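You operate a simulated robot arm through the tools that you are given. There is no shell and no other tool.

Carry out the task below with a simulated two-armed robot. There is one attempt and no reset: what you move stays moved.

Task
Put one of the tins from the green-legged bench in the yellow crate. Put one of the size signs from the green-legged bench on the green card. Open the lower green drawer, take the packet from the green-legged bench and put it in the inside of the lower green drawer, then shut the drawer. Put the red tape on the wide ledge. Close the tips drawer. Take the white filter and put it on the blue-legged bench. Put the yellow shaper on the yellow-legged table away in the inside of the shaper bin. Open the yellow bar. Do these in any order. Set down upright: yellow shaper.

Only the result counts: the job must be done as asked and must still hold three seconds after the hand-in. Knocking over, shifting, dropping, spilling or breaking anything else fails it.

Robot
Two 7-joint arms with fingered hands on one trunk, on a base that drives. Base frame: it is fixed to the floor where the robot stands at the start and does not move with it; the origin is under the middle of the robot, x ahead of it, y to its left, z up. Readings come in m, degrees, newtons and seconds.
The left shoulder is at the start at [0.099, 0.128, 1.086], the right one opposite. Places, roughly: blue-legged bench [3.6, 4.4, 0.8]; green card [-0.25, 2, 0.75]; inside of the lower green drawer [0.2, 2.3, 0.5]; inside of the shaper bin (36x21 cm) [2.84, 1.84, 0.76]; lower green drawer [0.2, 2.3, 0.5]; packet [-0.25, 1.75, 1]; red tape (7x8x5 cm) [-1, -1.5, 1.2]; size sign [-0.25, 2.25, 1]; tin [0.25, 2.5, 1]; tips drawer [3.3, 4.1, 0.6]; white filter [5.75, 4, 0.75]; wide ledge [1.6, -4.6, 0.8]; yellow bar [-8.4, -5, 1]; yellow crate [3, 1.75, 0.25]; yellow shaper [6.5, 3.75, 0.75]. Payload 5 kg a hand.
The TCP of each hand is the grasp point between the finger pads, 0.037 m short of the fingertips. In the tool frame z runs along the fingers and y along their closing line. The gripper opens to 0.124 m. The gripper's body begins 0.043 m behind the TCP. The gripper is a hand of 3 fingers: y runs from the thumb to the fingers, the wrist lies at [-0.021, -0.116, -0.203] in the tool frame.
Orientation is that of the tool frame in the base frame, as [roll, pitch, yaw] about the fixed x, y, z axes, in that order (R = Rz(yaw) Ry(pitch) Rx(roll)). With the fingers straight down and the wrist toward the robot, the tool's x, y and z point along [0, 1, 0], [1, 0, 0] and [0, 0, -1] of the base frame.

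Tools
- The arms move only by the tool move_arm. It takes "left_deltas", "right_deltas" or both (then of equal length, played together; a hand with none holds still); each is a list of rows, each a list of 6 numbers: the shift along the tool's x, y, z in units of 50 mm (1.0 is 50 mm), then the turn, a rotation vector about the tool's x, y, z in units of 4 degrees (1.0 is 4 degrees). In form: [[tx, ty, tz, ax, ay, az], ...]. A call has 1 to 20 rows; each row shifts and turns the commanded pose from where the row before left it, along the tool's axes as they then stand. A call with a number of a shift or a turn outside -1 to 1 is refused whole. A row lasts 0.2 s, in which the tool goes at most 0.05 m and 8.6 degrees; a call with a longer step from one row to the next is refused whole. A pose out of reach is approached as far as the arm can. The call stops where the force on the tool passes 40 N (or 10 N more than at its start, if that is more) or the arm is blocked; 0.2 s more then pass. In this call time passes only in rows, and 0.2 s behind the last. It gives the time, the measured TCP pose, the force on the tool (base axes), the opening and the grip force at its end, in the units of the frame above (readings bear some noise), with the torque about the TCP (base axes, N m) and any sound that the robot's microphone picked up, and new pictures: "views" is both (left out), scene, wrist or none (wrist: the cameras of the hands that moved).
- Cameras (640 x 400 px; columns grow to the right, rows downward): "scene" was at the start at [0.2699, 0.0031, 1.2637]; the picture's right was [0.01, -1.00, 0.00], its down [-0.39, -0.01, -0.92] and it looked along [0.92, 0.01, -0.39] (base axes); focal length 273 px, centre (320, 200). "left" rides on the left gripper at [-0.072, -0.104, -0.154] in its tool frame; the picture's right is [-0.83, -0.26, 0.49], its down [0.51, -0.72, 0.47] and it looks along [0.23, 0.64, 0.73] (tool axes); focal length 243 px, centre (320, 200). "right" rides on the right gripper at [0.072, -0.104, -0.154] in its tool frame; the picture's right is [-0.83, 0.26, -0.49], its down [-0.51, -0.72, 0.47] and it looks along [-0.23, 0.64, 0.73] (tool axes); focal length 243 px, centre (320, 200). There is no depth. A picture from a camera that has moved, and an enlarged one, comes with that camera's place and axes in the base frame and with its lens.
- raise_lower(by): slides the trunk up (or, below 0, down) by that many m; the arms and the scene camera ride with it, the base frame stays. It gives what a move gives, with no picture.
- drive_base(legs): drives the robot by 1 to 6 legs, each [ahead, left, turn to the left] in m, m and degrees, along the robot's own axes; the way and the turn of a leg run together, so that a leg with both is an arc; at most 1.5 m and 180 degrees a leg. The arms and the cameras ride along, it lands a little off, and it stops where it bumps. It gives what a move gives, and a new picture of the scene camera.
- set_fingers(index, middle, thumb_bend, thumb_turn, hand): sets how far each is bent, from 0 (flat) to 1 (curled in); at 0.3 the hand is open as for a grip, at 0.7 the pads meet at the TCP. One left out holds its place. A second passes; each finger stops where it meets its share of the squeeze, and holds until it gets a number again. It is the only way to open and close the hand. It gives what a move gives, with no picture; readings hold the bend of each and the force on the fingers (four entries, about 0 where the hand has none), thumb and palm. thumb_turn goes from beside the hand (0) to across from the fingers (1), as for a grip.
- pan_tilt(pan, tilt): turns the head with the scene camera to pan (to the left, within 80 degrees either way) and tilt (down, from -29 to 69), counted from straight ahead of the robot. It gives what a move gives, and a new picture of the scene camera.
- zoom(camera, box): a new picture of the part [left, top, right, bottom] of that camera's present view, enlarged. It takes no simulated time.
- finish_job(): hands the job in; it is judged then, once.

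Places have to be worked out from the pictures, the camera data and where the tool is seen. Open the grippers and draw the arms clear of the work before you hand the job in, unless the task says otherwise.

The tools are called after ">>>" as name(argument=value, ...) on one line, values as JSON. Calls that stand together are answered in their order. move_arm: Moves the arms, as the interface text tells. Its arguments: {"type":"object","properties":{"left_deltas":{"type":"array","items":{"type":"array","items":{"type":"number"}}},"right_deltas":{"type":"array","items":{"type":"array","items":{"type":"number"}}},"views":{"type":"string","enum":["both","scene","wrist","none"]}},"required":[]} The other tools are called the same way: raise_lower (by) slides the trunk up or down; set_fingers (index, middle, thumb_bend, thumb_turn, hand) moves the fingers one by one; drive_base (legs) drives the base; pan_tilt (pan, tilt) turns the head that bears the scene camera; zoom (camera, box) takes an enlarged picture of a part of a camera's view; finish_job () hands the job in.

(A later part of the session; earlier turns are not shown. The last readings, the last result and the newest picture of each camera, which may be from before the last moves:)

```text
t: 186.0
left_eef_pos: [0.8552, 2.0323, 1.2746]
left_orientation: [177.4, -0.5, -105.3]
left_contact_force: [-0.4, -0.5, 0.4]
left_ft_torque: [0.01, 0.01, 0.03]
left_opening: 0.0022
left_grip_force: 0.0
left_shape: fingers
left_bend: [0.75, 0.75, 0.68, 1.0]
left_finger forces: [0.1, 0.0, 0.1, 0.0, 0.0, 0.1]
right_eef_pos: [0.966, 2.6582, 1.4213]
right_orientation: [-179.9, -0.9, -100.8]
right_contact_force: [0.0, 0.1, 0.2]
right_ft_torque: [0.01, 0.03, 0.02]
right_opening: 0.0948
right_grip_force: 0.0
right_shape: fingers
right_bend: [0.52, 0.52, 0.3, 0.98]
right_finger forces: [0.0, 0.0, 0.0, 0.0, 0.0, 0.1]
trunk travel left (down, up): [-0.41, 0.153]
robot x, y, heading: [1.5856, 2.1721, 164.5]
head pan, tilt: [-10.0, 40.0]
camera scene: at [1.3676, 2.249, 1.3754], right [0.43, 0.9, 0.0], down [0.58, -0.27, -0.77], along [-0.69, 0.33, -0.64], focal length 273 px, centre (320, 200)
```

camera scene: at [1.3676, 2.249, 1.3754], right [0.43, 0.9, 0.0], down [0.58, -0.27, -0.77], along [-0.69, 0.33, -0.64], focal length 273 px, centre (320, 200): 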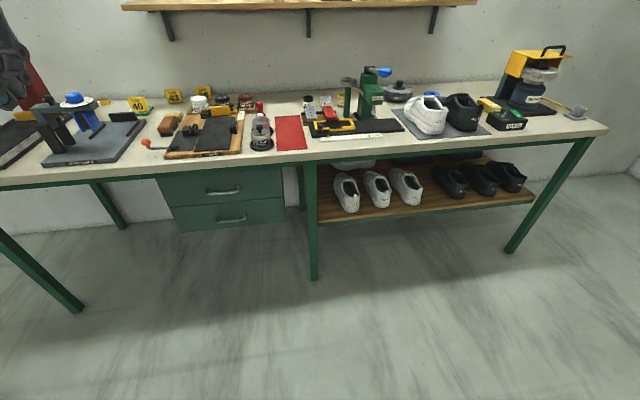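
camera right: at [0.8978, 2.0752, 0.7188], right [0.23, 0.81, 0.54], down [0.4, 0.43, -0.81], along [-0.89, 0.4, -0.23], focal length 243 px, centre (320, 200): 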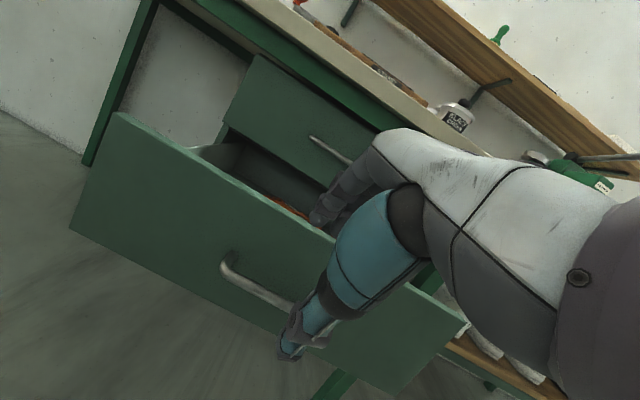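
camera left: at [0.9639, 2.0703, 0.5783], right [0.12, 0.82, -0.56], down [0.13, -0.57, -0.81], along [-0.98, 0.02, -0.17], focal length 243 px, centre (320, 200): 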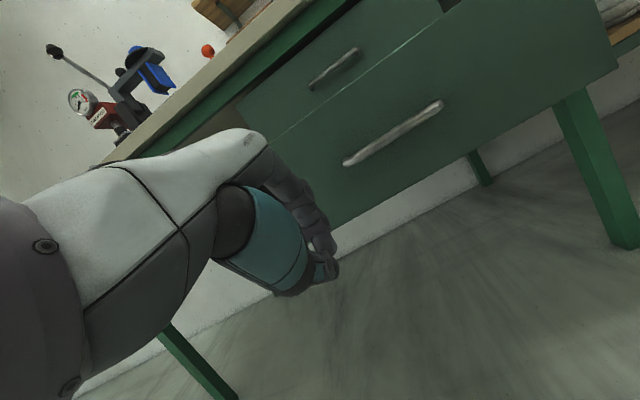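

Now move to put the tins under the right hand: left 0.32 m, forward 0.4 m.

>>> drive_base(legs=[[0, 0.32, 0], [0.4, 0, 0]])

>>> pan_tilt(pan=-15, tilt=50)

```text
t: 191.4
left_eef_pos: [0.3943, 1.8285, 1.2743]
left_orientation: [177.2, -0.7, -105.1]
left_contact_force: [0.5, -0.2, -0.3]
left_ft_torque: [0.01, -0.01, 0.01]
left_opening: 0.0026
left_grip_force: 0.0
left_shape: fingers
left_bend: [0.75, 0.75, 0.68, 1.0]
left_finger forces: [0.0, 0.0, 0.1, 0.0, 0.1, 0.0]
right_eef_pos: [0.5008, 2.454, 1.4233]
right_orientation: [180.0, -0.9, -100.5]
right_contact_force: [-0.1, -0.9, -0.3]
right_ft_torque: [0.0, 0.02, -0.02]
right_opening: 0.0947
right_grip_force: 0.1
right_shape: fingers
right_bend: [0.52, 0.52, 0.3, 0.98]
right_finger forces: [0.0, 0.1, 0.1, 0.1, 0.1, 0.0]
trunk travel left (down, up): [-0.41, 0.153]
robot x, y, heading: [1.1194, 1.9728, 164.8]
head pan, tilt: [-10.0, 40.0]
camera scene: at [0.9052, 2.0472, 1.3757], right [0.42, 0.91, 0.0], down [0.58, -0.27, -0.77], along [-0.69, 0.32, -0.64], focal length 273 px, centre (320, 200)
```

scene: 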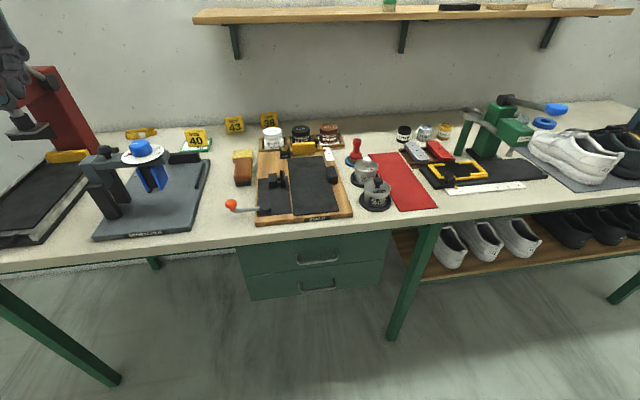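

```text
t: 192.2
left_eef_pos: [0.3923, 1.8287, 1.2744]
left_orientation: [177.5, -0.6, -105.1]
left_contact_force: [0.5, -0.8, -0.9]
left_ft_torque: [0.0, 0.0, -0.01]
left_opening: 0.0021
left_grip_force: 0.1
left_shape: fingers
left_bend: [0.75, 0.75, 0.68, 1.0]
left_finger forces: [0.0, 0.0, 0.0, 0.0, 0.0, 0.0]
right_eef_pos: [0.4994, 2.455, 1.421]
right_orientation: [180.0, -0.9, -100.5]
right_contact_force: [-0.8, 0.2, 0.2]
right_ft_torque: [-0.01, -0.02, -0.02]
right_opening: 0.0948
right_grip_force: 0.1
right_shape: fingers
right_bend: [0.52, 0.52, 0.3, 0.98]
right_finger forces: [0.0, 0.0, 0.0, 0.0, 0.1, 0.0]
trunk travel left (down, up): [-0.41, 0.153]
robot x, y, heading: [1.1225, 1.9728, 164.7]
head pan, tilt: [-15.0, 50.0]
camera scene: at [0.9134, 2.0504, 1.3611], right [0.5, 0.87, 0.0], down [0.66, -0.38, -0.64], along [-0.56, 0.32, -0.77], focal length 273 px, centre (320, 200)
```

scene: 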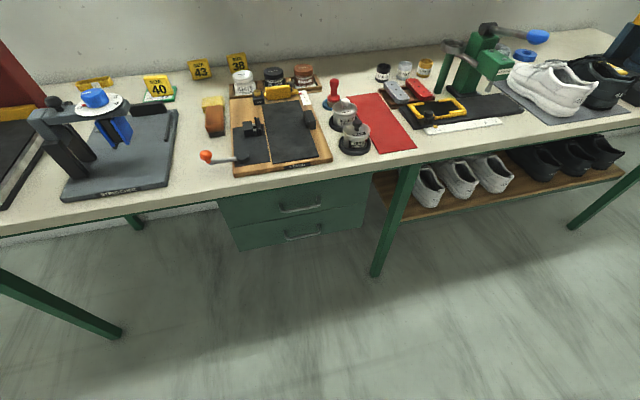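

Zoom into the tins.

>>> zoom(camera="scene", box=[310, 70, 420, 170])

```text
4.00 times, centred on (365, 120) of scene
camera zoom: at [0.9134, 2.0504, 1.3611], right [0.5, 0.87, 0.0], down [0.66, -0.38, -0.64], along [-0.56, 0.32, -0.77], focal length 1093 px, centre (140, 520)
```

zoom: 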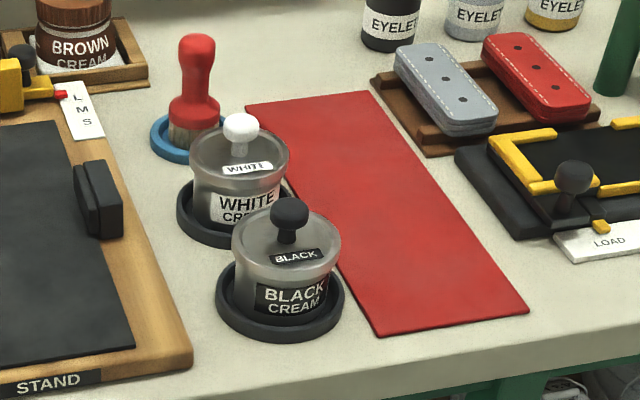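

Black tin centre ≈(0.436,2.444), lid rim z≈0.918, knob top ≈0.95, diameter ~7 cm, in a 9 cm coaster; white tin is 10.8 cm behind it. Move the right hand above it to z≈1.05 with wide thumb opening.

>>> set_fingers(hand="right", index=0.4, middle=0.4, thumb_bend=0.3)

>>> move_arm(right_deltas=[[0.056, 0.15, 0.92, 0, 0, 0], [0.056, 0.15, 0.92, 0, 0, 0], [0.056, 0.15, 0.92, 0, 0, 0], [0.056, 0.15, 0.92, 0, 0, 0], [0.056, 0.15, 0.92, 0, 0, 0], [0.056, 0.15, 0.92, 0, 0, 0], [0.056, 0.15, 0.92, 0, 0, 0], [0.056, 0.15, 0.92, 0, 0, 0]], views="both")

```text
t: 193.2
left_eef_pos: [0.3933, 1.8293, 1.2745]
left_orientation: [177.4, -0.6, -105.1]
left_contact_force: [0.4, -0.6, -0.4]
left_ft_torque: [-0.02, 0.0, 0.01]
left_opening: 0.0021
left_grip_force: 0.1
left_shape: fingers
left_bend: [0.75, 0.75, 0.68, 1.0]
left_finger forces: [0.1, 0.1, 0.0, 0.1, 0.0, 0.1]
right_eef_pos: [0.5, 2.455, 1.4219]
right_orientation: [-180.0, -0.9, -100.6]
right_contact_force: [0.1, 0.2, -0.5]
right_ft_torque: [-0.05, -0.02, -0.03]
right_opening: 0.1133
right_grip_force: 0.0
right_shape: fingers
right_bend: [0.4, 0.4, 0.3, 0.98]
right_finger forces: [0.0, 0.0, 0.0, 0.0, 0.0, 0.0]
trunk travel left (down, up): [-0.41, 0.153]
robot x, y, heading: [1.1164, 1.9698, 165.0]
head pan, tilt: [-15.0, 50.0]
```

```text
t: 195.0
left_eef_pos: [0.392, 1.8299, 1.2735]
left_orientation: [177.4, -0.6, -105.0]
left_contact_force: [-0.8, -0.8, 0.3]
left_ft_torque: [0.0, 0.0, 0.0]
left_opening: 0.0023
left_grip_force: 0.1
left_shape: fingers
left_bend: [0.75, 0.75, 0.68, 1.0]
left_finger forces: [0.0, 0.1, 0.1, 0.0, 0.0, 0.0]
right_eef_pos: [0.4341, 2.4394, 1.0537]
right_orientation: [-180.0, -0.9, -100.5]
right_contact_force: [0.6, 0.2, 0.0]
right_ft_torque: [-0.01, 0.0, -0.04]
right_opening: 0.1133
right_grip_force: 0.1
right_shape: fingers
right_bend: [0.4, 0.4, 0.3, 0.98]
right_finger forces: [0.0, 0.0, 0.0, 0.1, 0.0, 0.0]
trunk travel left (down, up): [-0.41, 0.153]
robot x, y, heading: [1.1185, 1.9683, 165.0]
head pan, tilt: [-15.0, 50.0]
camera scene: at [0.913, 2.051, 1.361], right [0.5, 0.87, 0.0], down [0.66, -0.38, -0.64], along [-0.56, 0.32, -0.77], focal length 273 px, centre (320, 200)
camera right: at [0.5231, 2.3525, 1.2081], right [-0.1, 0.87, 0.48], down [0.8, 0.36, -0.48], along [-0.59, 0.33, -0.74], focal length 243 px, centre (320, 200)
```

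scene: 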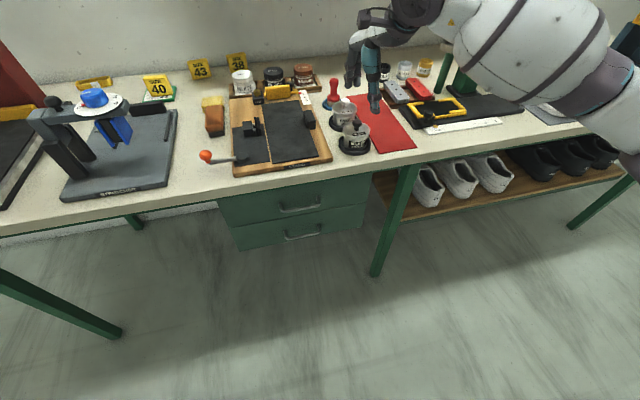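
right: 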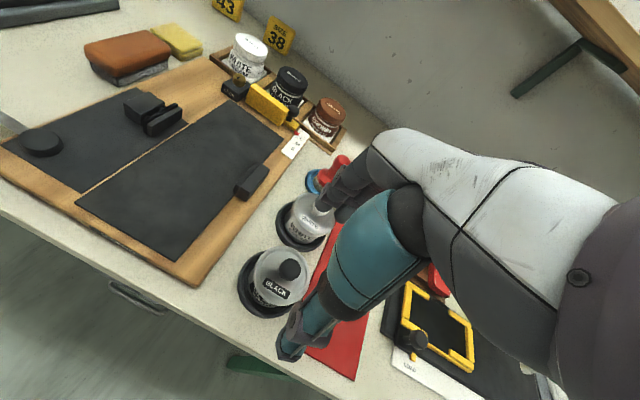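

The tin sits at ≈(0.430,2.443). To keep fingers away from the white tin I'll rotate the hand 36° counter-clockwise and re-check.

>>> move_arm(right_deltas=[[-0.05, 0.09, 0, 0, 0, -1], [0, 0, 0, 0, 0, -1], [0, 0, 0, 0, 0, -1], [0, 0, 0, 0, 0, -1], [0, 0, 0, 0, 0, -1], [0, 0, 0, 0, 0, -1], [0, 0, 0, 0, 0, -1], [0, 0, 0, 0, 0, -1], [0, 0, 0, 0, 0, -1]], views="wrist")

```text
t: 197.0
left_eef_pos: [0.3931, 1.8294, 1.2734]
left_orientation: [177.4, -0.5, -105.0]
left_contact_force: [0.0, 0.2, -0.1]
left_ft_torque: [0.0, -0.03, 0.01]
left_opening: 0.002
left_grip_force: 0.0
left_shape: fingers
left_bend: [0.75, 0.75, 0.68, 1.0]
left_finger forces: [0.0, 0.0, 0.1, 0.0, 0.1, 0.1]
right_eef_pos: [0.4314, 2.4413, 1.0546]
right_orientation: [179.5, -0.8, -72.4]
right_contact_force: [-0.5, -0.4, -0.2]
right_ft_torque: [0.01, -0.04, 0.03]
right_opening: 0.1134
right_grip_force: 0.1
right_shape: fingers
right_bend: [0.4, 0.4, 0.3, 0.98]
right_finger forces: [0.0, 0.1, 0.0, 0.1, 0.0, 0.0]
right hand out of reach, approached as far as the arm can: row 8, 9
trunk travel left (down, up): [-0.41, 0.153]
robot x, y, heading: [1.1204, 1.9713, 164.7]
head pan, tilt: [-15.0, 50.0]
camera right: at [0.553, 2.4061, 1.2081], right [-0.5, 0.72, 0.48], down [0.53, 0.69, -0.48], along [-0.68, 0.02, -0.73], focal length 243 px, centre (320, 200)
```

right: 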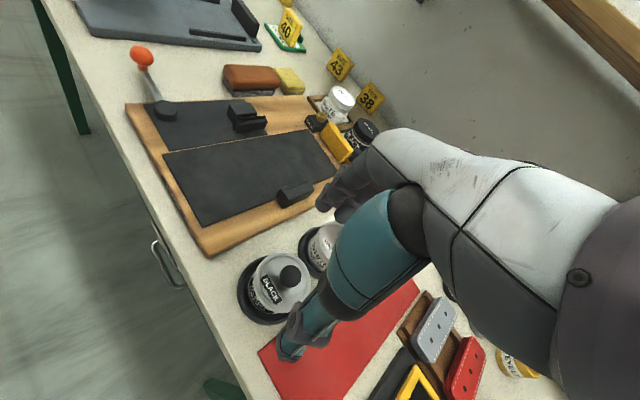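

Yaw now gives better clearance. Set fingers to 0.46 and descend to z≈0.97 for a check.

>>> set_fingers(hand="right", index=0.45, middle=0.45, thumb_bend=0.3)

>>> move_arm(right_deltas=[[-0.05, 0, 0.6, 0, 0, 0], [0, 0, 0.6, 0, 0, 0], [0, 0, 0.5, 0, 0, 0]], views="both")

```text
t: 198.0
left_eef_pos: [0.3919, 1.8299, 1.2737]
left_orientation: [177.5, -0.5, -105.1]
left_contact_force: [-0.1, -0.6, 0.4]
left_ft_torque: [-0.01, -0.02, -0.03]
left_opening: 0.0021
left_grip_force: 0.0
left_shape: fingers
left_bend: [0.75, 0.75, 0.68, 1.0]
left_finger forces: [0.1, 0.0, 0.1, 0.0, 0.0, 0.0]
right_eef_pos: [0.4317, 2.4414, 1.0554]
right_orientation: [179.6, -0.7, -72.4]
right_contact_force: [-0.8, 0.0, 0.3]
right_ft_torque: [0.01, 0.0, -0.01]
right_opening: 0.1062
right_grip_force: 0.0
right_shape: fingers
right_bend: [0.45, 0.45, 0.3, 0.98]
right_finger forces: [0.1, 0.0, 0.1, 0.0, 0.0, 0.0]
trunk travel left (down, up): [-0.41, 0.153]
robot x, y, heading: [1.1167, 1.9735, 165.3]
head pan, tilt: [-15.0, 50.0]
```

```text
t: 198.8
left_eef_pos: [0.3928, 1.8278, 1.2725]
left_orientation: [177.4, -0.6, -105.1]
left_contact_force: [-0.5, 0.5, 0.8]
left_ft_torque: [0.01, 0.0, 0.02]
left_opening: 0.0023
left_grip_force: 0.0
left_shape: fingers
left_bend: [0.75, 0.75, 0.68, 1.0]
left_finger forces: [0.0, 0.1, 0.1, 0.1, 0.1, 0.0]
right_eef_pos: [0.43, 2.4427, 0.9696]
right_orientation: [179.6, -0.8, -72.5]
right_contact_force: [0.0, -0.3, -0.1]
right_ft_torque: [-0.01, -0.03, -0.02]
right_opening: 0.106
right_grip_force: 0.1
right_shape: fingers
right_bend: [0.45, 0.45, 0.3, 0.98]
right_finger forces: [0.0, 0.1, 0.0, 0.1, 0.1, 0.0]
trunk travel left (down, up): [-0.41, 0.153]
robot x, y, heading: [1.1191, 1.9692, 164.9]
head pan, tilt: [-15.0, 50.0]
camera scene: at [0.9135, 2.0505, 1.3611], right [0.5, 0.87, 0.0], down [0.66, -0.38, -0.64], along [-0.56, 0.32, -0.77], focal length 273 px, centre (320, 200)
camera right: at [0.5513, 2.4086, 1.1228], right [-0.5, 0.72, 0.48], down [0.53, 0.69, -0.48], along [-0.68, 0.02, -0.73], focal length 243 px, centre (320, 200)
```

scene: 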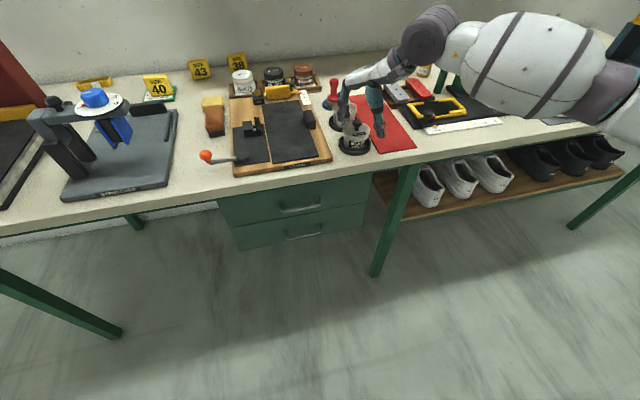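
right: 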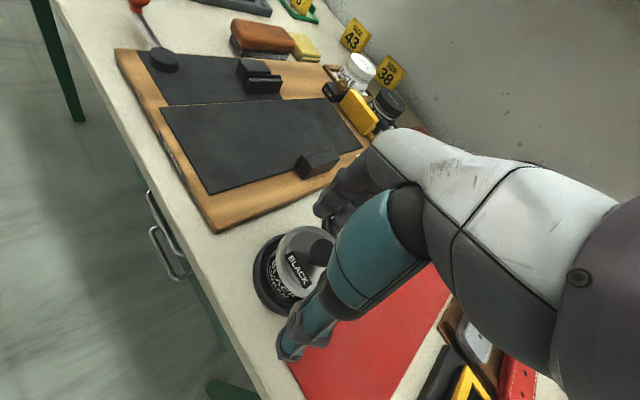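

Zoom the wrist view to confirm tin centring.

>>> zoom(camera="right", box=[230, 180, 390, 340])

>>> zoom(camera="scene", box=[310, 70, 420, 170])

```text
2.50 times, centred on (310, 260) of right
camera zoom: at [0.5513, 2.4086, 1.1228], right [-0.5, 0.72, 0.48], down [0.53, 0.69, -0.48], along [-0.68, 0.02, -0.73], focal length 606 px, centre (345, 50)
```

zoom: 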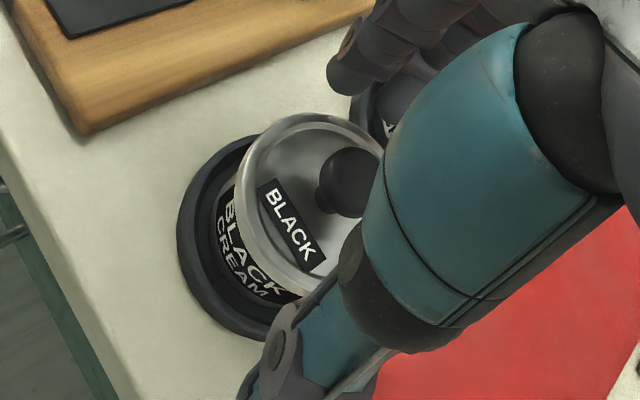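

```text
4.00 times, centred on (365, 120) of scene
camera zoom: at [0.9135, 2.0505, 1.3611], right [0.5, 0.87, 0.0], down [0.66, -0.38, -0.64], along [-0.56, 0.32, -0.77], focal length 1093 px, centre (140, 520)
```

zoom: 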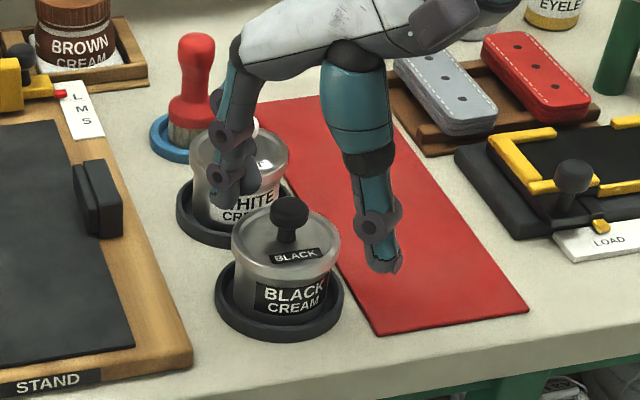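

Wrist geometry confirms the tin is centred under the TCP. Descend to z≈0.918.

>>> move_arm(right_deltas=[[0, 0, 0.4, 0, 0, 0], [0, 0, 0.4, 0, 0, 0], [0, 0, 0.22, 0, 0, 0]], views="both")

```text
t: 199.6
left_eef_pos: [0.3936, 1.8294, 1.274]
left_orientation: [177.4, -0.6, -105.2]
left_contact_force: [0.8, -0.5, 0.2]
left_ft_torque: [0.03, 0.03, -0.01]
left_opening: 0.002
left_grip_force: 0.0
left_shape: fingers
left_bend: [0.75, 0.75, 0.68, 1.0]
left_finger forces: [0.0, 0.1, 0.1, 0.0, 0.1, 0.0]
right_eef_pos: [0.4311, 2.4416, 0.919]
right_orientation: [179.6, -0.8, -72.5]
right_contact_force: [-1.2, -0.3, -0.3]
right_ft_torque: [-0.03, 0.04, 0.02]
right_opening: 0.1066
right_grip_force: 0.6
right_shape: fingers
right_bend: [0.44, 0.45, 0.3, 0.98]
right_finger forces: [1.6, 0.1, 0.1, 0.0, 0.0, 0.0]
trunk travel left (down, up): [-0.41, 0.153]
robot x, y, heading: [1.1173, 1.9719, 165.0]
head pan, tilt: [-15.0, 50.0]
camera scene: at [0.9138, 2.05, 1.3612], right [0.5, 0.87, 0.0], down [0.66, -0.38, -0.64], along [-0.56, 0.32, -0.77], focal length 273 px, centre (320, 200)
camera right: at [0.5519, 2.4067, 1.0732], right [-0.5, 0.72, 0.48], down [0.53, 0.69, -0.48], along [-0.68, 0.02, -0.73], focal length 243 px, centre (320, 200)
```

scene: 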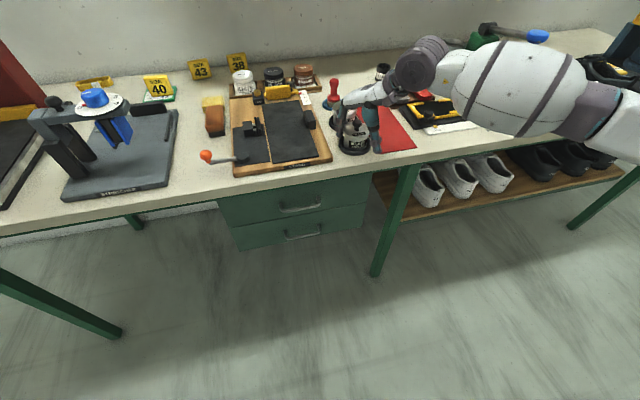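
right: 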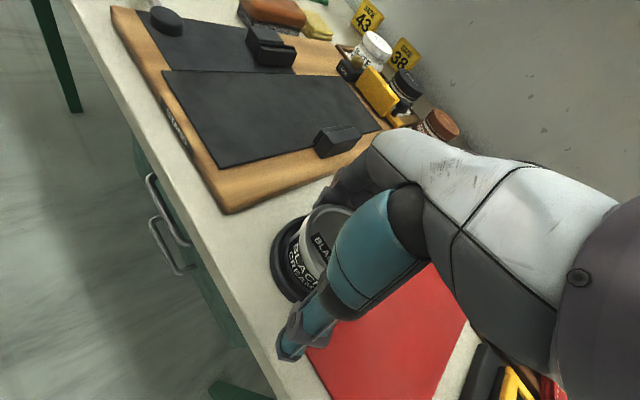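

Index finger just touches. Close the hand around the tin.

>>> set_fingers(hand="right", index=0.7, middle=0.7, thumb_bend=0.7)

>>> zoom(camera="scene", box=[310, 70, 420, 170])

>>> zoom(camera="right", box=[230, 160, 390, 320])

```text
t: 200.6
left_eef_pos: [0.3924, 1.8286, 1.2757]
left_orientation: [177.4, -0.6, -105.0]
left_contact_force: [-0.4, -0.4, -0.2]
left_ft_torque: [0.03, 0.03, 0.01]
left_opening: 0.0023
left_grip_force: 0.0
left_shape: fingers
left_bend: [0.75, 0.75, 0.68, 1.0]
left_finger forces: [0.1, 0.1, 0.0, 0.0, 0.1, 0.0]
right_eef_pos: [0.431, 2.4411, 0.9191]
right_orientation: [179.6, -0.9, -72.4]
right_contact_force: [-4.0, -4.3, 0.3]
right_ft_torque: [-0.14, 0.34, 0.09]
right_opening: 0.0588
right_grip_force: 24.5
right_shape: fingers
right_bend: [0.53, 0.54, 0.58, 1.0]
right_finger forces: [14.4, 11.9, 0.1, 0.0, 21.7, 0.0]
trunk travel left (down, up): [-0.41, 0.153]
robot x, y, heading: [1.1211, 1.9718, 165.1]
head pan, tilt: [-15.0, 50.0]
heard: snap
```

```text
4.00 times, centred on (365, 120) of scene
camera zoom: at [0.9135, 2.0498, 1.3611], right [0.5, 0.87, 0.0], down [0.66, -0.38, -0.64], along [-0.56, 0.32, -0.77], focal length 1093 px, centre (140, 520)
```

zoom: 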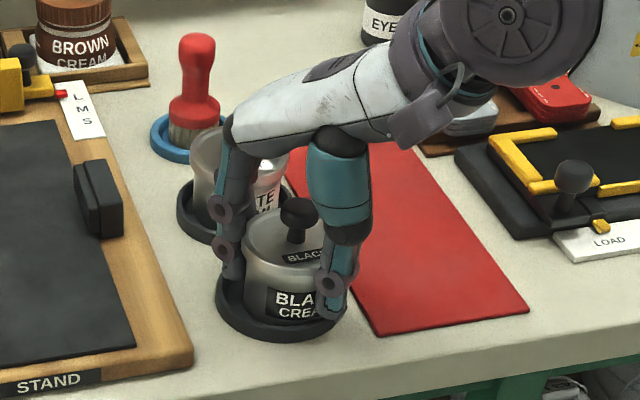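

```text
2.50 times, centred on (310, 240) of right
camera zoom: at [0.5518, 2.4064, 1.0733], right [-0.5, 0.72, 0.48], down [0.53, 0.69, -0.48], along [-0.68, 0.02, -0.73], focal length 606 px, centre (345, 100)
```

zoom: 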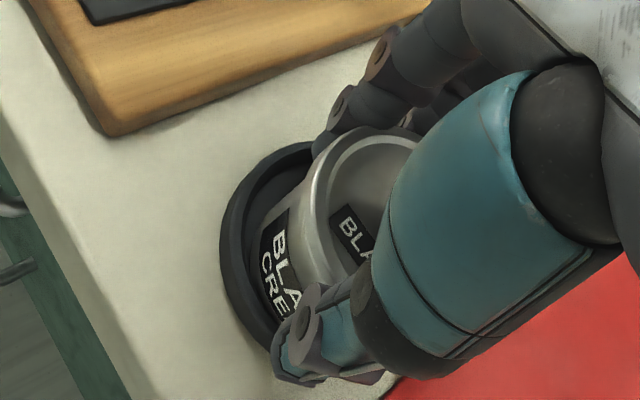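

A "snap" was heard while gripping; visually the tin looks intact, shifted ~5 mm. Lift a little and inspect.

>>> move_arm(right_deltas=[[0, 0, -0.3, 0, 0, 0], [0, 0, -0.5, 0, 0, 0]], views="both")

>>> zoom(camera="scene", box=[310, 70, 420, 170])

>>> zoom(camera="right", box=[230, 160, 390, 320])

```text
t: 201.2
left_eef_pos: [0.3937, 1.8285, 1.2735]
left_orientation: [177.4, -0.6, -105.1]
left_contact_force: [0.4, -1.3, -0.2]
left_ft_torque: [0.03, 0.01, 0.0]
left_opening: 0.0023
left_grip_force: 0.1
left_shape: fingers
left_bend: [0.75, 0.75, 0.68, 1.0]
left_finger forces: [0.0, 0.0, 0.1, 0.0, 0.0, 0.1]
right_eef_pos: [0.4315, 2.4415, 0.9583]
right_orientation: [179.7, -0.7, -72.6]
right_contact_force: [0.0, -0.8, -7.7]
right_ft_torque: [-0.08, -0.02, -0.01]
right_opening: 0.0587
right_grip_force: 23.2
right_shape: fingers
right_bend: [0.53, 0.55, 0.58, 1.0]
right_finger forces: [13.3, 9.9, 0.0, 0.1, 22.5, 0.0]
trunk travel left (down, up): [-0.41, 0.153]
robot x, y, heading: [1.1209, 1.9712, 164.8]
head pan, tilt: [-15.0, 50.0]
camera scene: at [0.9144, 2.05, 1.3613], right [0.5, 0.87, 0.0], down [0.66, -0.38, -0.64], along [-0.56, 0.32, -0.77], focal length 273 px, centre (320, 200)
camera right: at [0.5527, 2.4077, 1.1136], right [-0.5, 0.72, 0.48], down [0.54, 0.69, -0.48], along [-0.68, 0.02, -0.73], focal length 243 px, centre (320, 200)
```

scene: 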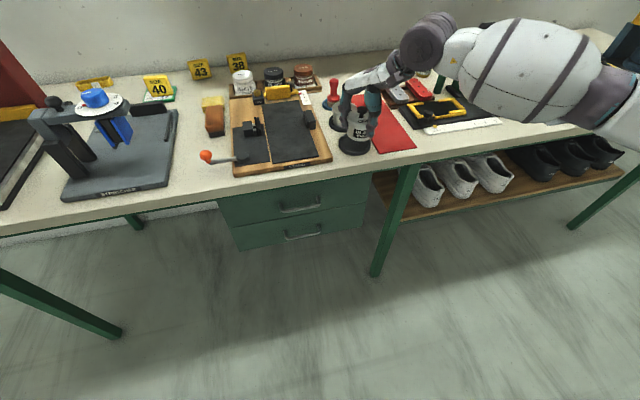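
right: 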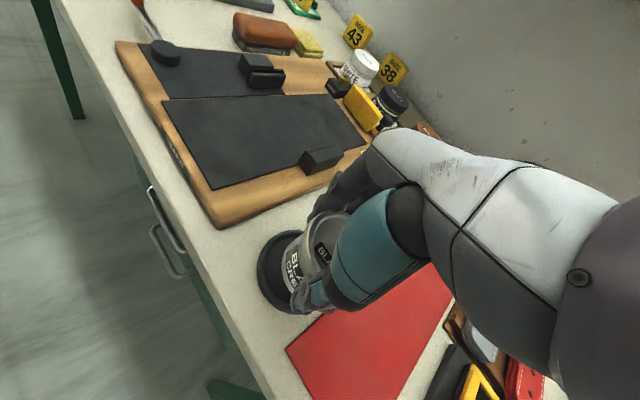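

```text
4.00 times, centred on (365, 120) of scene
camera zoom: at [0.9144, 2.05, 1.3613], right [0.5, 0.87, 0.0], down [0.66, -0.38, -0.64], along [-0.56, 0.32, -0.77], focal length 1093 px, centre (140, 520)
```

zoom: 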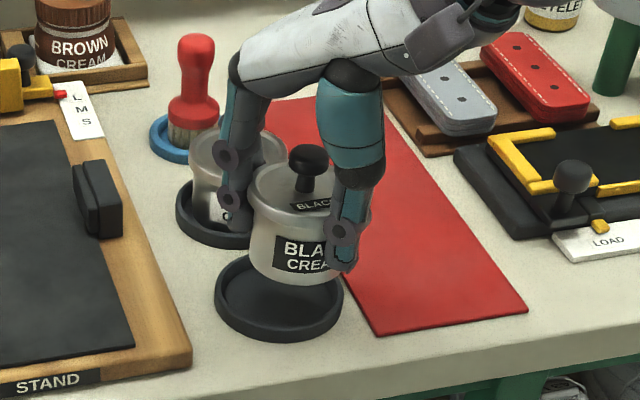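

```text
2.50 times, centred on (310, 240) of right
camera zoom: at [0.5527, 2.4077, 1.1136], right [-0.5, 0.72, 0.48], down [0.54, 0.69, -0.48], along [-0.68, 0.02, -0.73], focal length 606 px, centre (345, 100)
```

zoom: 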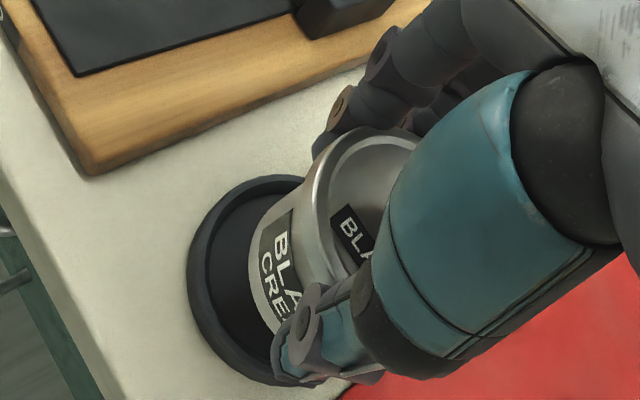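

The tin is lifted intact with its lid. Raise it higher, then back off from the bench.

>>> move_arm(right_deltas=[[0, 0, -0.8, 0, 0, 0], [0, 0, -0.8, 0, 0, 0], [0, 0, -0.8, 0, 0, 0], [0, 0, -0.8, 0, 0, 0], [0, 0, -0.8, 0, 0, 0]], views="none")

>>> drive_base(legs=[[-0.6, 0, 0]])

```text
t: 202.4
left_eef_pos: [0.3922, 1.8279, 1.2755]
left_orientation: [177.4, -0.6, -105.1]
left_contact_force: [0.9, 0.5, 0.4]
left_ft_torque: [0.02, 0.0, 0.01]
left_opening: 0.0021
left_grip_force: 0.2
left_shape: fingers
left_bend: [0.75, 0.75, 0.68, 1.0]
left_finger forces: [0.0, 0.0, 0.0, 0.1, 0.0, 0.1]
right_eef_pos: [0.4324, 2.4409, 1.1581]
right_orientation: [179.8, -0.8, -72.5]
right_contact_force: [0.1, -1.4, -8.0]
right_ft_torque: [-0.12, 0.02, -0.02]
right_opening: 0.0586
right_grip_force: 22.4
right_shape: fingers
right_bend: [0.53, 0.55, 0.58, 1.0]
right_finger forces: [12.8, 9.7, 0.0, 0.0, 21.9, 0.1]
trunk travel left (down, up): [-0.41, 0.153]
robot x, y, heading: [1.1171, 1.9745, 165.1]
head pan, tilt: [-15.0, 50.0]
```

```text
t: 205.8
left_eef_pos: [0.976, 1.6669, 1.273]
left_orientation: [177.5, -0.5, -104.3]
left_contact_force: [-0.4, 0.3, -0.4]
left_ft_torque: [0.01, 0.0, 0.02]
left_opening: 0.002
left_grip_force: 0.1
left_shape: fingers
left_bend: [0.75, 0.75, 0.68, 1.0]
left_finger forces: [0.0, 0.0, 0.0, 0.1, 0.0, 0.0]
right_eef_pos: [1.0082, 2.2824, 1.1557]
right_orientation: [179.7, -0.8, -71.9]
right_contact_force: [0.6, 0.2, -8.1]
right_ft_torque: [-0.09, -0.06, 0.0]
right_opening: 0.0588
right_grip_force: 22.2
right_shape: fingers
right_bend: [0.53, 0.55, 0.58, 1.0]
right_finger forces: [12.8, 9.8, 0.0, 0.0, 21.8, 0.0]
trunk travel left (down, up): [-0.41, 0.153]
robot x, y, heading: [1.705, 1.82, 165.7]
head pan, tilt: [-15.0, 50.0]
camera scene: at [1.4941, 1.8955, 1.3607], right [0.49, 0.87, 0.0], down [0.67, -0.38, -0.64], along [-0.56, 0.32, -0.77], focal length 273 px, centre (320, 200)
```

scene: 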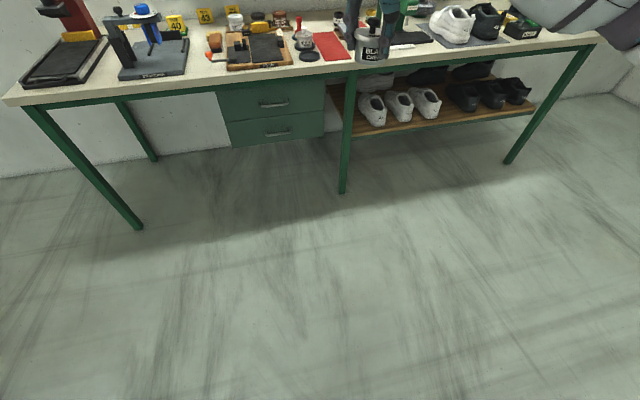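

Turn right to look toward the table with the shaper bin and yellow crate.

>>> drive_base(legs=[[0, 0, -100]])

>>> pan_tilt(pan=-50, tilt=35)

```text
t: 210.4
left_eef_pos: [1.6768, 2.5594, 1.2742]
left_orientation: [177.3, -0.7, 155.9]
left_contact_force: [0.1, 0.4, 0.3]
left_ft_torque: [0.02, 0.03, 0.03]
left_opening: 0.002
left_grip_force: 0.1
left_shape: fingers
left_bend: [0.75, 0.75, 0.68, 1.0]
left_finger forces: [0.0, 0.1, 0.2, 0.0, 0.0, 0.0]
right_eef_pos: [2.2755, 2.4246, 1.1558]
right_orientation: [179.7, -0.8, -171.6]
right_contact_force: [1.3, -0.1, -7.6]
right_ft_torque: [0.02, 0.09, -0.02]
right_opening: 0.0579
right_grip_force: 21.4
right_shape: fingers
right_bend: [0.53, 0.55, 0.58, 1.0]
right_finger forces: [12.5, 9.3, 0.1, 0.0, 21.1, 0.1]
trunk travel left (down, up): [-0.41, 0.153]
robot x, y, heading: [1.7036, 1.8174, 65.7]
head pan, tilt: [-15.0, 50.0]
camera scene: at [1.8099, 2.0127, 1.361], right [0.78, -0.63, 0.0], down [-0.48, -0.59, -0.64], along [0.41, 0.5, -0.77], focal length 273 px, centre (320, 200)
```

scene: 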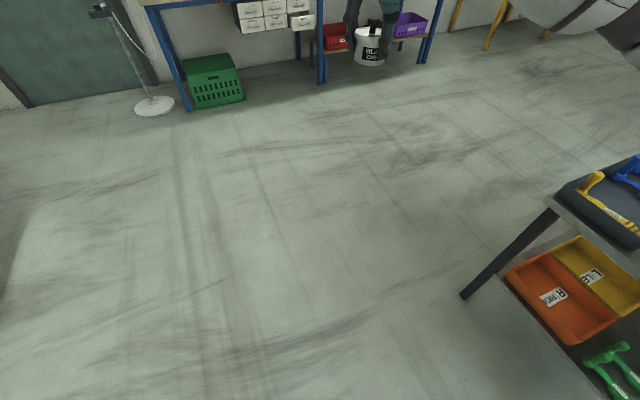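

```text
t: 211.4
left_eef_pos: [1.6762, 2.5613, 1.2737]
left_orientation: [177.4, -0.6, 156.0]
left_contact_force: [0.3, 0.4, 0.9]
left_ft_torque: [-0.02, 0.03, -0.01]
left_opening: 0.0024
left_grip_force: 0.0
left_shape: fingers
left_bend: [0.75, 0.75, 0.68, 1.0]
left_finger forces: [0.1, 0.0, 0.1, 0.0, 0.0, 0.0]
right_eef_pos: [2.2757, 2.4262, 1.1563]
right_orientation: [179.7, -0.8, -171.6]
right_contact_force: [-0.4, -0.3, -6.8]
right_ft_torque: [-0.02, 0.09, 0.03]
right_opening: 0.058
right_grip_force: 21.5
right_shape: fingers
right_bend: [0.53, 0.55, 0.58, 1.0]
right_finger forces: [12.6, 9.4, 0.0, 0.0, 21.0, 0.1]
trunk travel left (down, up): [-0.41, 0.153]
robot x, y, heading: [1.7028, 1.8173, 65.7]
head pan, tilt: [-50.0, 35.0]
camera scene: at [1.8462, 1.9771, 1.3827], right [0.27, -0.96, 0.0], down [-0.55, -0.16, -0.82], along [0.79, 0.22, -0.57], focal length 273 px, centre (320, 200)
```

scene: 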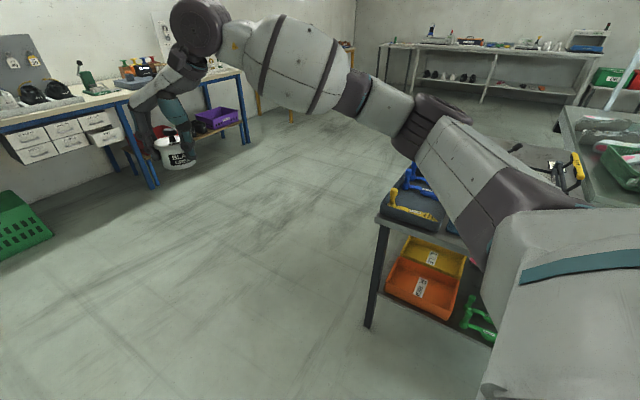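

I can see the orange "R" and yellow "L" crates on the lower shelf of the dark table (corner leg ≈(2.68,1.96)). I'll go round to the table's north side: drive up, turn, and look.

>>> drive_base(legs=[[1.05, -0.07, 0], [0, 0, -65], [1.2, 0, 0]])

>>> pan_tilt(pan=-60, tilt=35)

```text
t: 225.3
left_eef_pos: [4.0647, 3.0165, 1.2741]
left_orientation: [177.3, -0.6, 88.1]
left_contact_force: [-0.7, -0.5, 0.2]
left_ft_torque: [0.0, -0.02, 0.02]
left_opening: 0.0024
left_grip_force: 0.0
left_shape: fingers
left_bend: [0.75, 0.75, 0.68, 1.0]
left_finger forces: [0.0, 0.1, 0.0, 0.1, 0.1, 0.0]
right_eef_pos: [4.1658, 2.4107, 1.1572]
right_orientation: [179.7, -0.9, 120.6]
right_contact_force: [0.4, 0.0, -8.2]
right_ft_torque: [0.08, 0.04, 0.03]
right_opening: 0.0576
right_grip_force: 21.0
right_shape: fingers
right_bend: [0.53, 0.55, 0.58, 1.0]
right_finger forces: [12.1, 9.1, 0.0, 0.0, 20.2, 0.0]
trunk travel left (down, up): [-0.41, 0.153]
robot x, y, heading: [3.3884, 2.7104, -2.1]
head pan, tilt: [-50.0, 35.0]
camera scene: at [3.5867, 2.6401, 1.3829], right [-0.79, -0.62, 0.0], down [-0.35, 0.45, -0.82], along [0.5, -0.65, -0.57], focal length 273 px, centre (320, 200)
```

scene: 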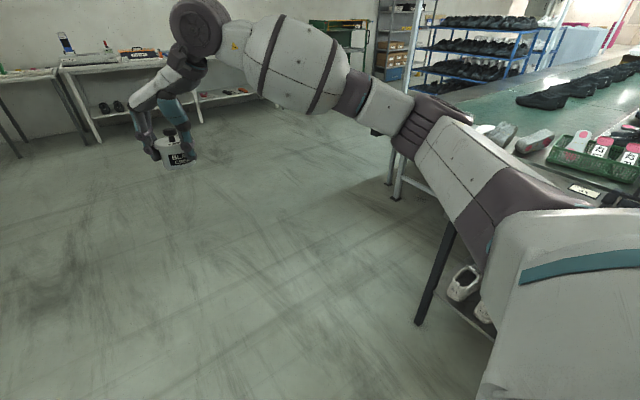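

```text
t: 226.0
left_eef_pos: [4.0656, 3.0167, 1.2741]
left_orientation: [177.3, -0.7, 88.0]
left_contact_force: [-0.8, -0.6, -0.4]
left_ft_torque: [0.0, 0.0, 0.02]
left_opening: 0.0022
left_grip_force: 0.0
left_shape: fingers
left_bend: [0.75, 0.75, 0.68, 1.0]
left_finger forces: [0.0, 0.1, 0.0, 0.1, 0.0, 0.1]
right_eef_pos: [4.1663, 2.4099, 1.1548]
right_orientation: [179.7, -0.7, 120.6]
right_contact_force: [-0.8, 0.9, -7.2]
right_ft_torque: [0.09, 0.03, 0.0]
right_opening: 0.0578
right_grip_force: 20.4
right_shape: fingers
right_bend: [0.53, 0.55, 0.58, 1.0]
right_finger forces: [12.0, 8.9, 0.0, 0.0, 20.2, 0.1]
trunk travel left (down, up): [-0.41, 0.153]
robot x, y, heading: [3.3882, 2.7113, -1.8]
head pan, tilt: [-60.0, 35.0]
camera scene: at [3.5748, 2.6317, 1.3827], right [-0.88, -0.47, 0.0], down [-0.27, 0.51, -0.82], along [0.38, -0.72, -0.57], focal length 273 px, centre (320, 200)
```

scene: 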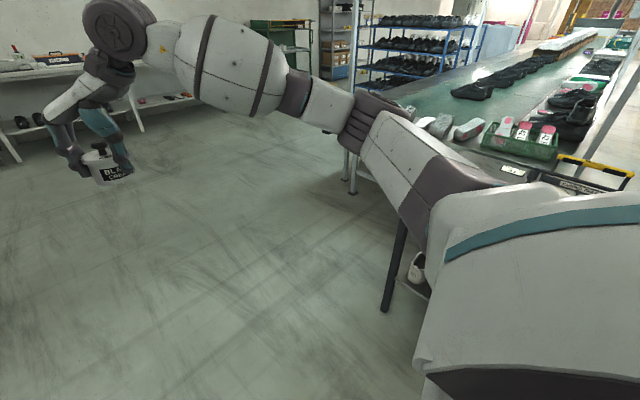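

Turn right to face the table (heading ≈ −105°).

>>> drive_base(legs=[[0, 0.1, -104]])

>>> pan_tilt(pan=-10, tilt=45)

```text
t: 230.8
left_eef_pos: [3.5827, 2.0323, 1.2739]
left_orientation: [177.4, -0.6, -16.7]
left_contact_force: [-0.2, 0.9, 0.4]
left_ft_torque: [0.01, 0.0, 0.0]
left_opening: 0.0026
left_grip_force: 0.2
left_shape: fingers
left_bend: [0.75, 0.75, 0.68, 1.0]
left_finger forces: [0.0, 0.0, 0.0, 0.0, 0.1, 0.0]
right_eef_pos: [2.9694, 2.0887, 1.1564]
right_orientation: [179.7, -0.8, 15.9]
right_contact_force: [0.0, -0.4, -7.5]
right_ft_torque: [0.0, -0.06, -0.04]
right_opening: 0.0567
right_grip_force: 19.8
right_shape: fingers
right_bend: [0.54, 0.56, 0.58, 1.0]
right_finger forces: [11.4, 8.7, 0.0, 0.0, 19.3, 0.0]
trunk travel left (down, up): [-0.41, 0.153]
robot x, y, heading: [3.4584, 2.7628, -106.7]
head pan, tilt: [-60.0, 35.0]
camera scene: at [3.3316, 2.6065, 1.3828], right [-0.23, 0.97, 0.0], down [0.56, 0.13, -0.82], along [-0.8, -0.19, -0.57], focal length 273 px, centre (320, 200)
```

scene: 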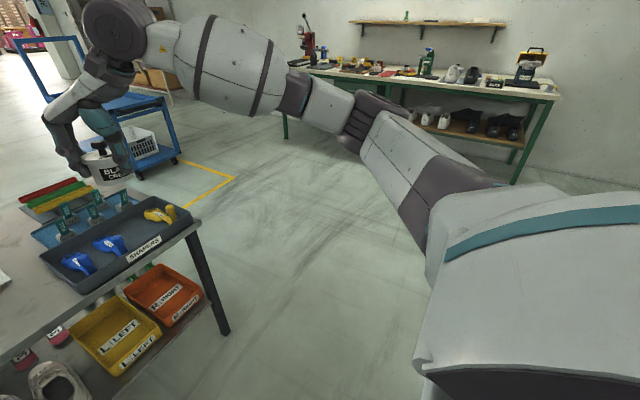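

```text
t: 232.0
left_eef_pos: [3.5824, 2.0315, 1.274]
left_orientation: [177.4, -0.6, -16.8]
left_contact_force: [0.8, 0.0, -0.3]
left_ft_torque: [0.01, 0.01, 0.02]
left_opening: 0.0024
left_grip_force: 0.1
left_shape: fingers
left_bend: [0.75, 0.75, 0.68, 1.0]
left_finger forces: [0.1, 0.1, 0.0, 0.1, 0.0, 0.0]
right_eef_pos: [2.9694, 2.0885, 1.1571]
right_orientation: [179.6, -0.9, 15.8]
right_contact_force: [-0.3, -0.4, -7.4]
right_ft_torque: [-0.01, -0.14, -0.02]
right_opening: 0.0566
right_grip_force: 19.6
right_shape: fingers
right_bend: [0.54, 0.56, 0.58, 1.0]
right_finger forces: [11.4, 8.6, 0.0, 0.0, 19.3, 0.1]
trunk travel left (down, up): [-0.41, 0.153]
robot x, y, heading: [3.4592, 2.7653, -106.9]
head pan, tilt: [-10.0, 45.0]
camera scene: at [3.3807, 2.5542, 1.3679], right [-0.89, 0.45, 0.0], down [0.32, 0.63, -0.71], along [-0.32, -0.63, -0.71], focal length 273 px, centre (320, 200)
```

scene: 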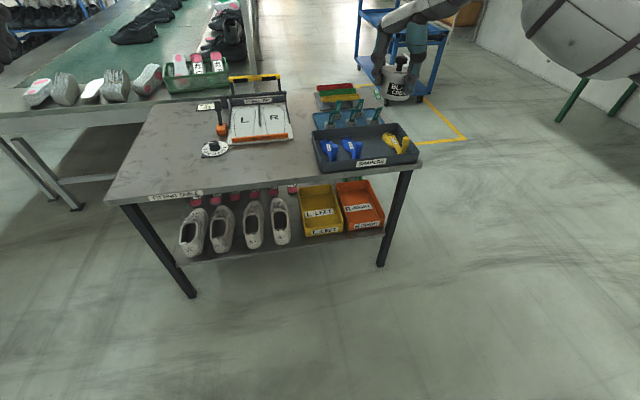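

Great view: the "fitting table" with the SHAPERS tray on top and yellow "L" crate on the lower shelf. Zoom in for detail.

>>> zoom(camera="scene", box=[270, 90, 440, 270])

```text
2.22 times, centred on (355, 180) of scene
camera zoom: at [3.3807, 2.5542, 1.3679], right [-0.89, 0.45, 0.0], down [0.32, 0.63, -0.71], along [-0.32, -0.63, -0.71], focal length 607 px, centre (242, 244)
```

zoom: 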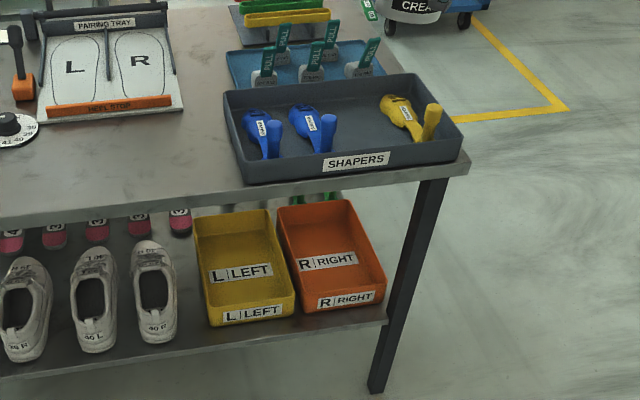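

The bin on top already holds other shapers; the yellow "L" crate sits on the lower shelf ~0.12 m inside the tabletop edge. First raise the left hand out of the way, back off slightly, and lower the trunk.

>>> move_arm(left_deltas=[[0, -0.4, -0.9, 0, 0, 0], [0, -0.4, -0.9, 0, 0, 0], [0, -0.4, -0.9, 0, 0, 0], [0, -0.4, -0.9, 0, 0, 0]], views="none")

>>> drive_base(legs=[[-0.08, 0.08, 0]])

>>> raise_lower(by=-0.4)

>>> move_arm(right_deltas=[[0, 0, 0.2, 0, 0, 0]], views="both")

```text
t: 233.0
left_eef_pos: [3.6051, 2.1213, 1.4516]
left_orientation: [177.3, -0.6, -16.7]
left_contact_force: [-0.2, 0.7, -0.2]
left_ft_torque: [-0.01, -0.02, -0.03]
left_opening: 0.0024
left_grip_force: 0.1
left_shape: fingers
left_bend: [0.75, 0.75, 0.68, 1.0]
left_finger forces: [0.1, 0.1, 0.1, 0.1, 0.0, 0.0]
right_eef_pos: [2.969, 2.091, 1.1586]
right_orientation: [179.6, -0.7, 15.9]
right_contact_force: [-0.5, 0.7, -7.3]
right_ft_torque: [-0.01, -0.08, 0.02]
right_opening: 0.0564
right_grip_force: 19.5
right_shape: fingers
right_bend: [0.54, 0.56, 0.58, 1.0]
right_finger forces: [11.3, 8.6, 0.1, 0.1, 19.3, 0.0]
trunk travel left (down, up): [-0.41, 0.153]
robot x, y, heading: [3.4613, 2.7639, -106.6]
head pan, tilt: [-10.0, 45.0]
```

```text
t: 234.4
left_eef_pos: [3.701, 2.1691, 1.4497]
left_orientation: [177.6, -0.7, -16.8]
left_contact_force: [-1.0, -0.6, -0.1]
left_ft_torque: [-0.02, -0.02, -0.03]
left_opening: 0.0025
left_grip_force: 0.1
left_shape: fingers
left_bend: [0.75, 0.75, 0.68, 1.0]
left_finger forces: [0.0, 0.0, 0.0, 0.0, 0.0, 0.1]
right_eef_pos: [3.0665, 2.1403, 1.1545]
right_orientation: [179.7, -0.8, 15.8]
right_contact_force: [-0.1, -1.4, -8.3]
right_ft_torque: [-0.01, -0.08, -0.01]
right_opening: 0.057
right_grip_force: 20.2
right_shape: fingers
right_bend: [0.54, 0.56, 0.58, 1.0]
right_finger forces: [11.3, 8.9, 0.0, 0.1, 19.2, 0.1]
trunk travel left (down, up): [-0.41, 0.153]
robot x, y, heading: [3.5597, 2.8162, -106.4]
head pan, tilt: [-10.0, 45.0]
camera scene: at [3.4773, 2.6052, 1.3675], right [-0.89, 0.45, 0.0], down [0.32, 0.63, -0.71], along [-0.32, -0.63, -0.71], focal length 273 px, centre (320, 200)
```

scene: 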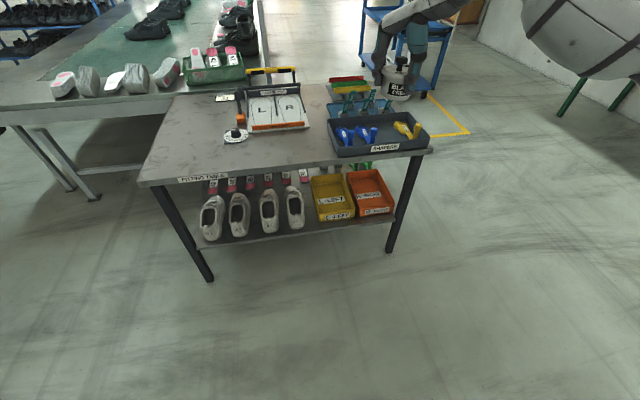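

```text
t: 238.2
left_eef_pos: [3.7045, 2.1702, 1.0502]
left_orientation: [177.4, -0.5, -16.7]
left_contact_force: [-0.5, -0.8, 0.4]
left_ft_torque: [-0.01, 0.02, 0.0]
left_opening: 0.0026
left_grip_force: 0.0
left_shape: fingers
left_bend: [0.75, 0.75, 0.68, 1.0]
left_finger forces: [0.1, 0.1, 0.1, 0.0, 0.1, 0.0]
right_eef_pos: [3.0683, 2.1417, 0.7565]
right_orientation: [179.7, -0.8, 15.9]
right_contact_force: [-0.7, -0.1, -6.7]
right_ft_torque: [0.0, -0.11, -0.02]
right_opening: 0.0563
right_grip_force: 19.3
right_shape: fingers
right_bend: [0.54, 0.56, 0.58, 1.0]
right_finger forces: [11.2, 8.7, 0.0, 0.0, 19.0, 0.1]
trunk travel left (down, up): [-0.01, 0.553]
robot x, y, heading: [3.5586, 2.8148, -106.5]
head pan, tilt: [-10.0, 45.0]
```

```text
t: 238.6
left_eef_pos: [3.703, 2.1705, 1.0509]
left_orientation: [177.3, -0.6, -16.9]
left_contact_force: [0.8, -0.5, -0.5]
left_ft_torque: [0.01, 0.0, 0.02]
left_opening: 0.0023
left_grip_force: 0.1
left_shape: fingers
left_bend: [0.75, 0.75, 0.68, 1.0]
left_finger forces: [0.1, 0.1, 0.0, 0.0, 0.1, 0.0]
right_eef_pos: [3.0686, 2.1409, 0.7466]
right_orientation: [179.7, -0.8, 15.8]
right_contact_force: [0.2, 0.2, -7.8]
right_ft_torque: [0.02, -0.1, 0.01]
right_opening: 0.0564
right_grip_force: 19.3
right_shape: fingers
right_bend: [0.54, 0.56, 0.58, 1.0]
right_finger forces: [11.2, 8.8, 0.0, 0.0, 19.0, 0.0]
trunk travel left (down, up): [-0.01, 0.553]
robot x, y, heading: [3.5582, 2.8166, -106.7]
head pan, tilt: [-10.0, 45.0]
camera scene: at [3.4442, 2.4895, 0.9446], right [-0.89, 0.45, 0.0], down [0.32, 0.63, -0.71], along [-0.32, -0.63, -0.71], focal length 273 px, centre (320, 200)
camera right: at [3.1064, 2.2618, 0.9002], right [-0.74, -0.48, 0.48], down [-0.68, 0.56, -0.48], along [-0.04, -0.68, -0.73], focal length 243 px, centre (320, 200)
```

scene: 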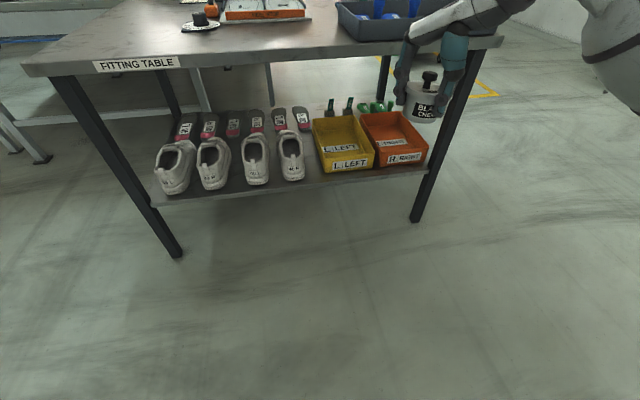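
right: 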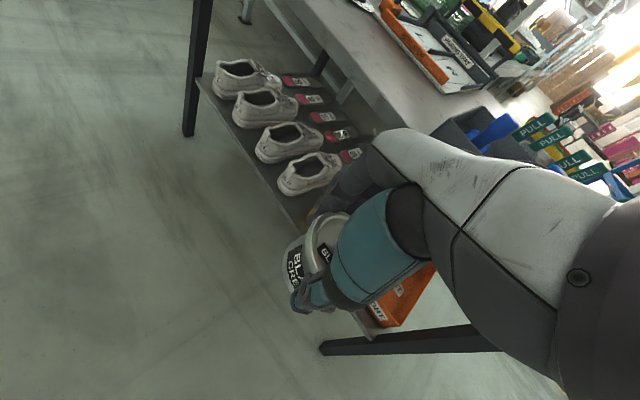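

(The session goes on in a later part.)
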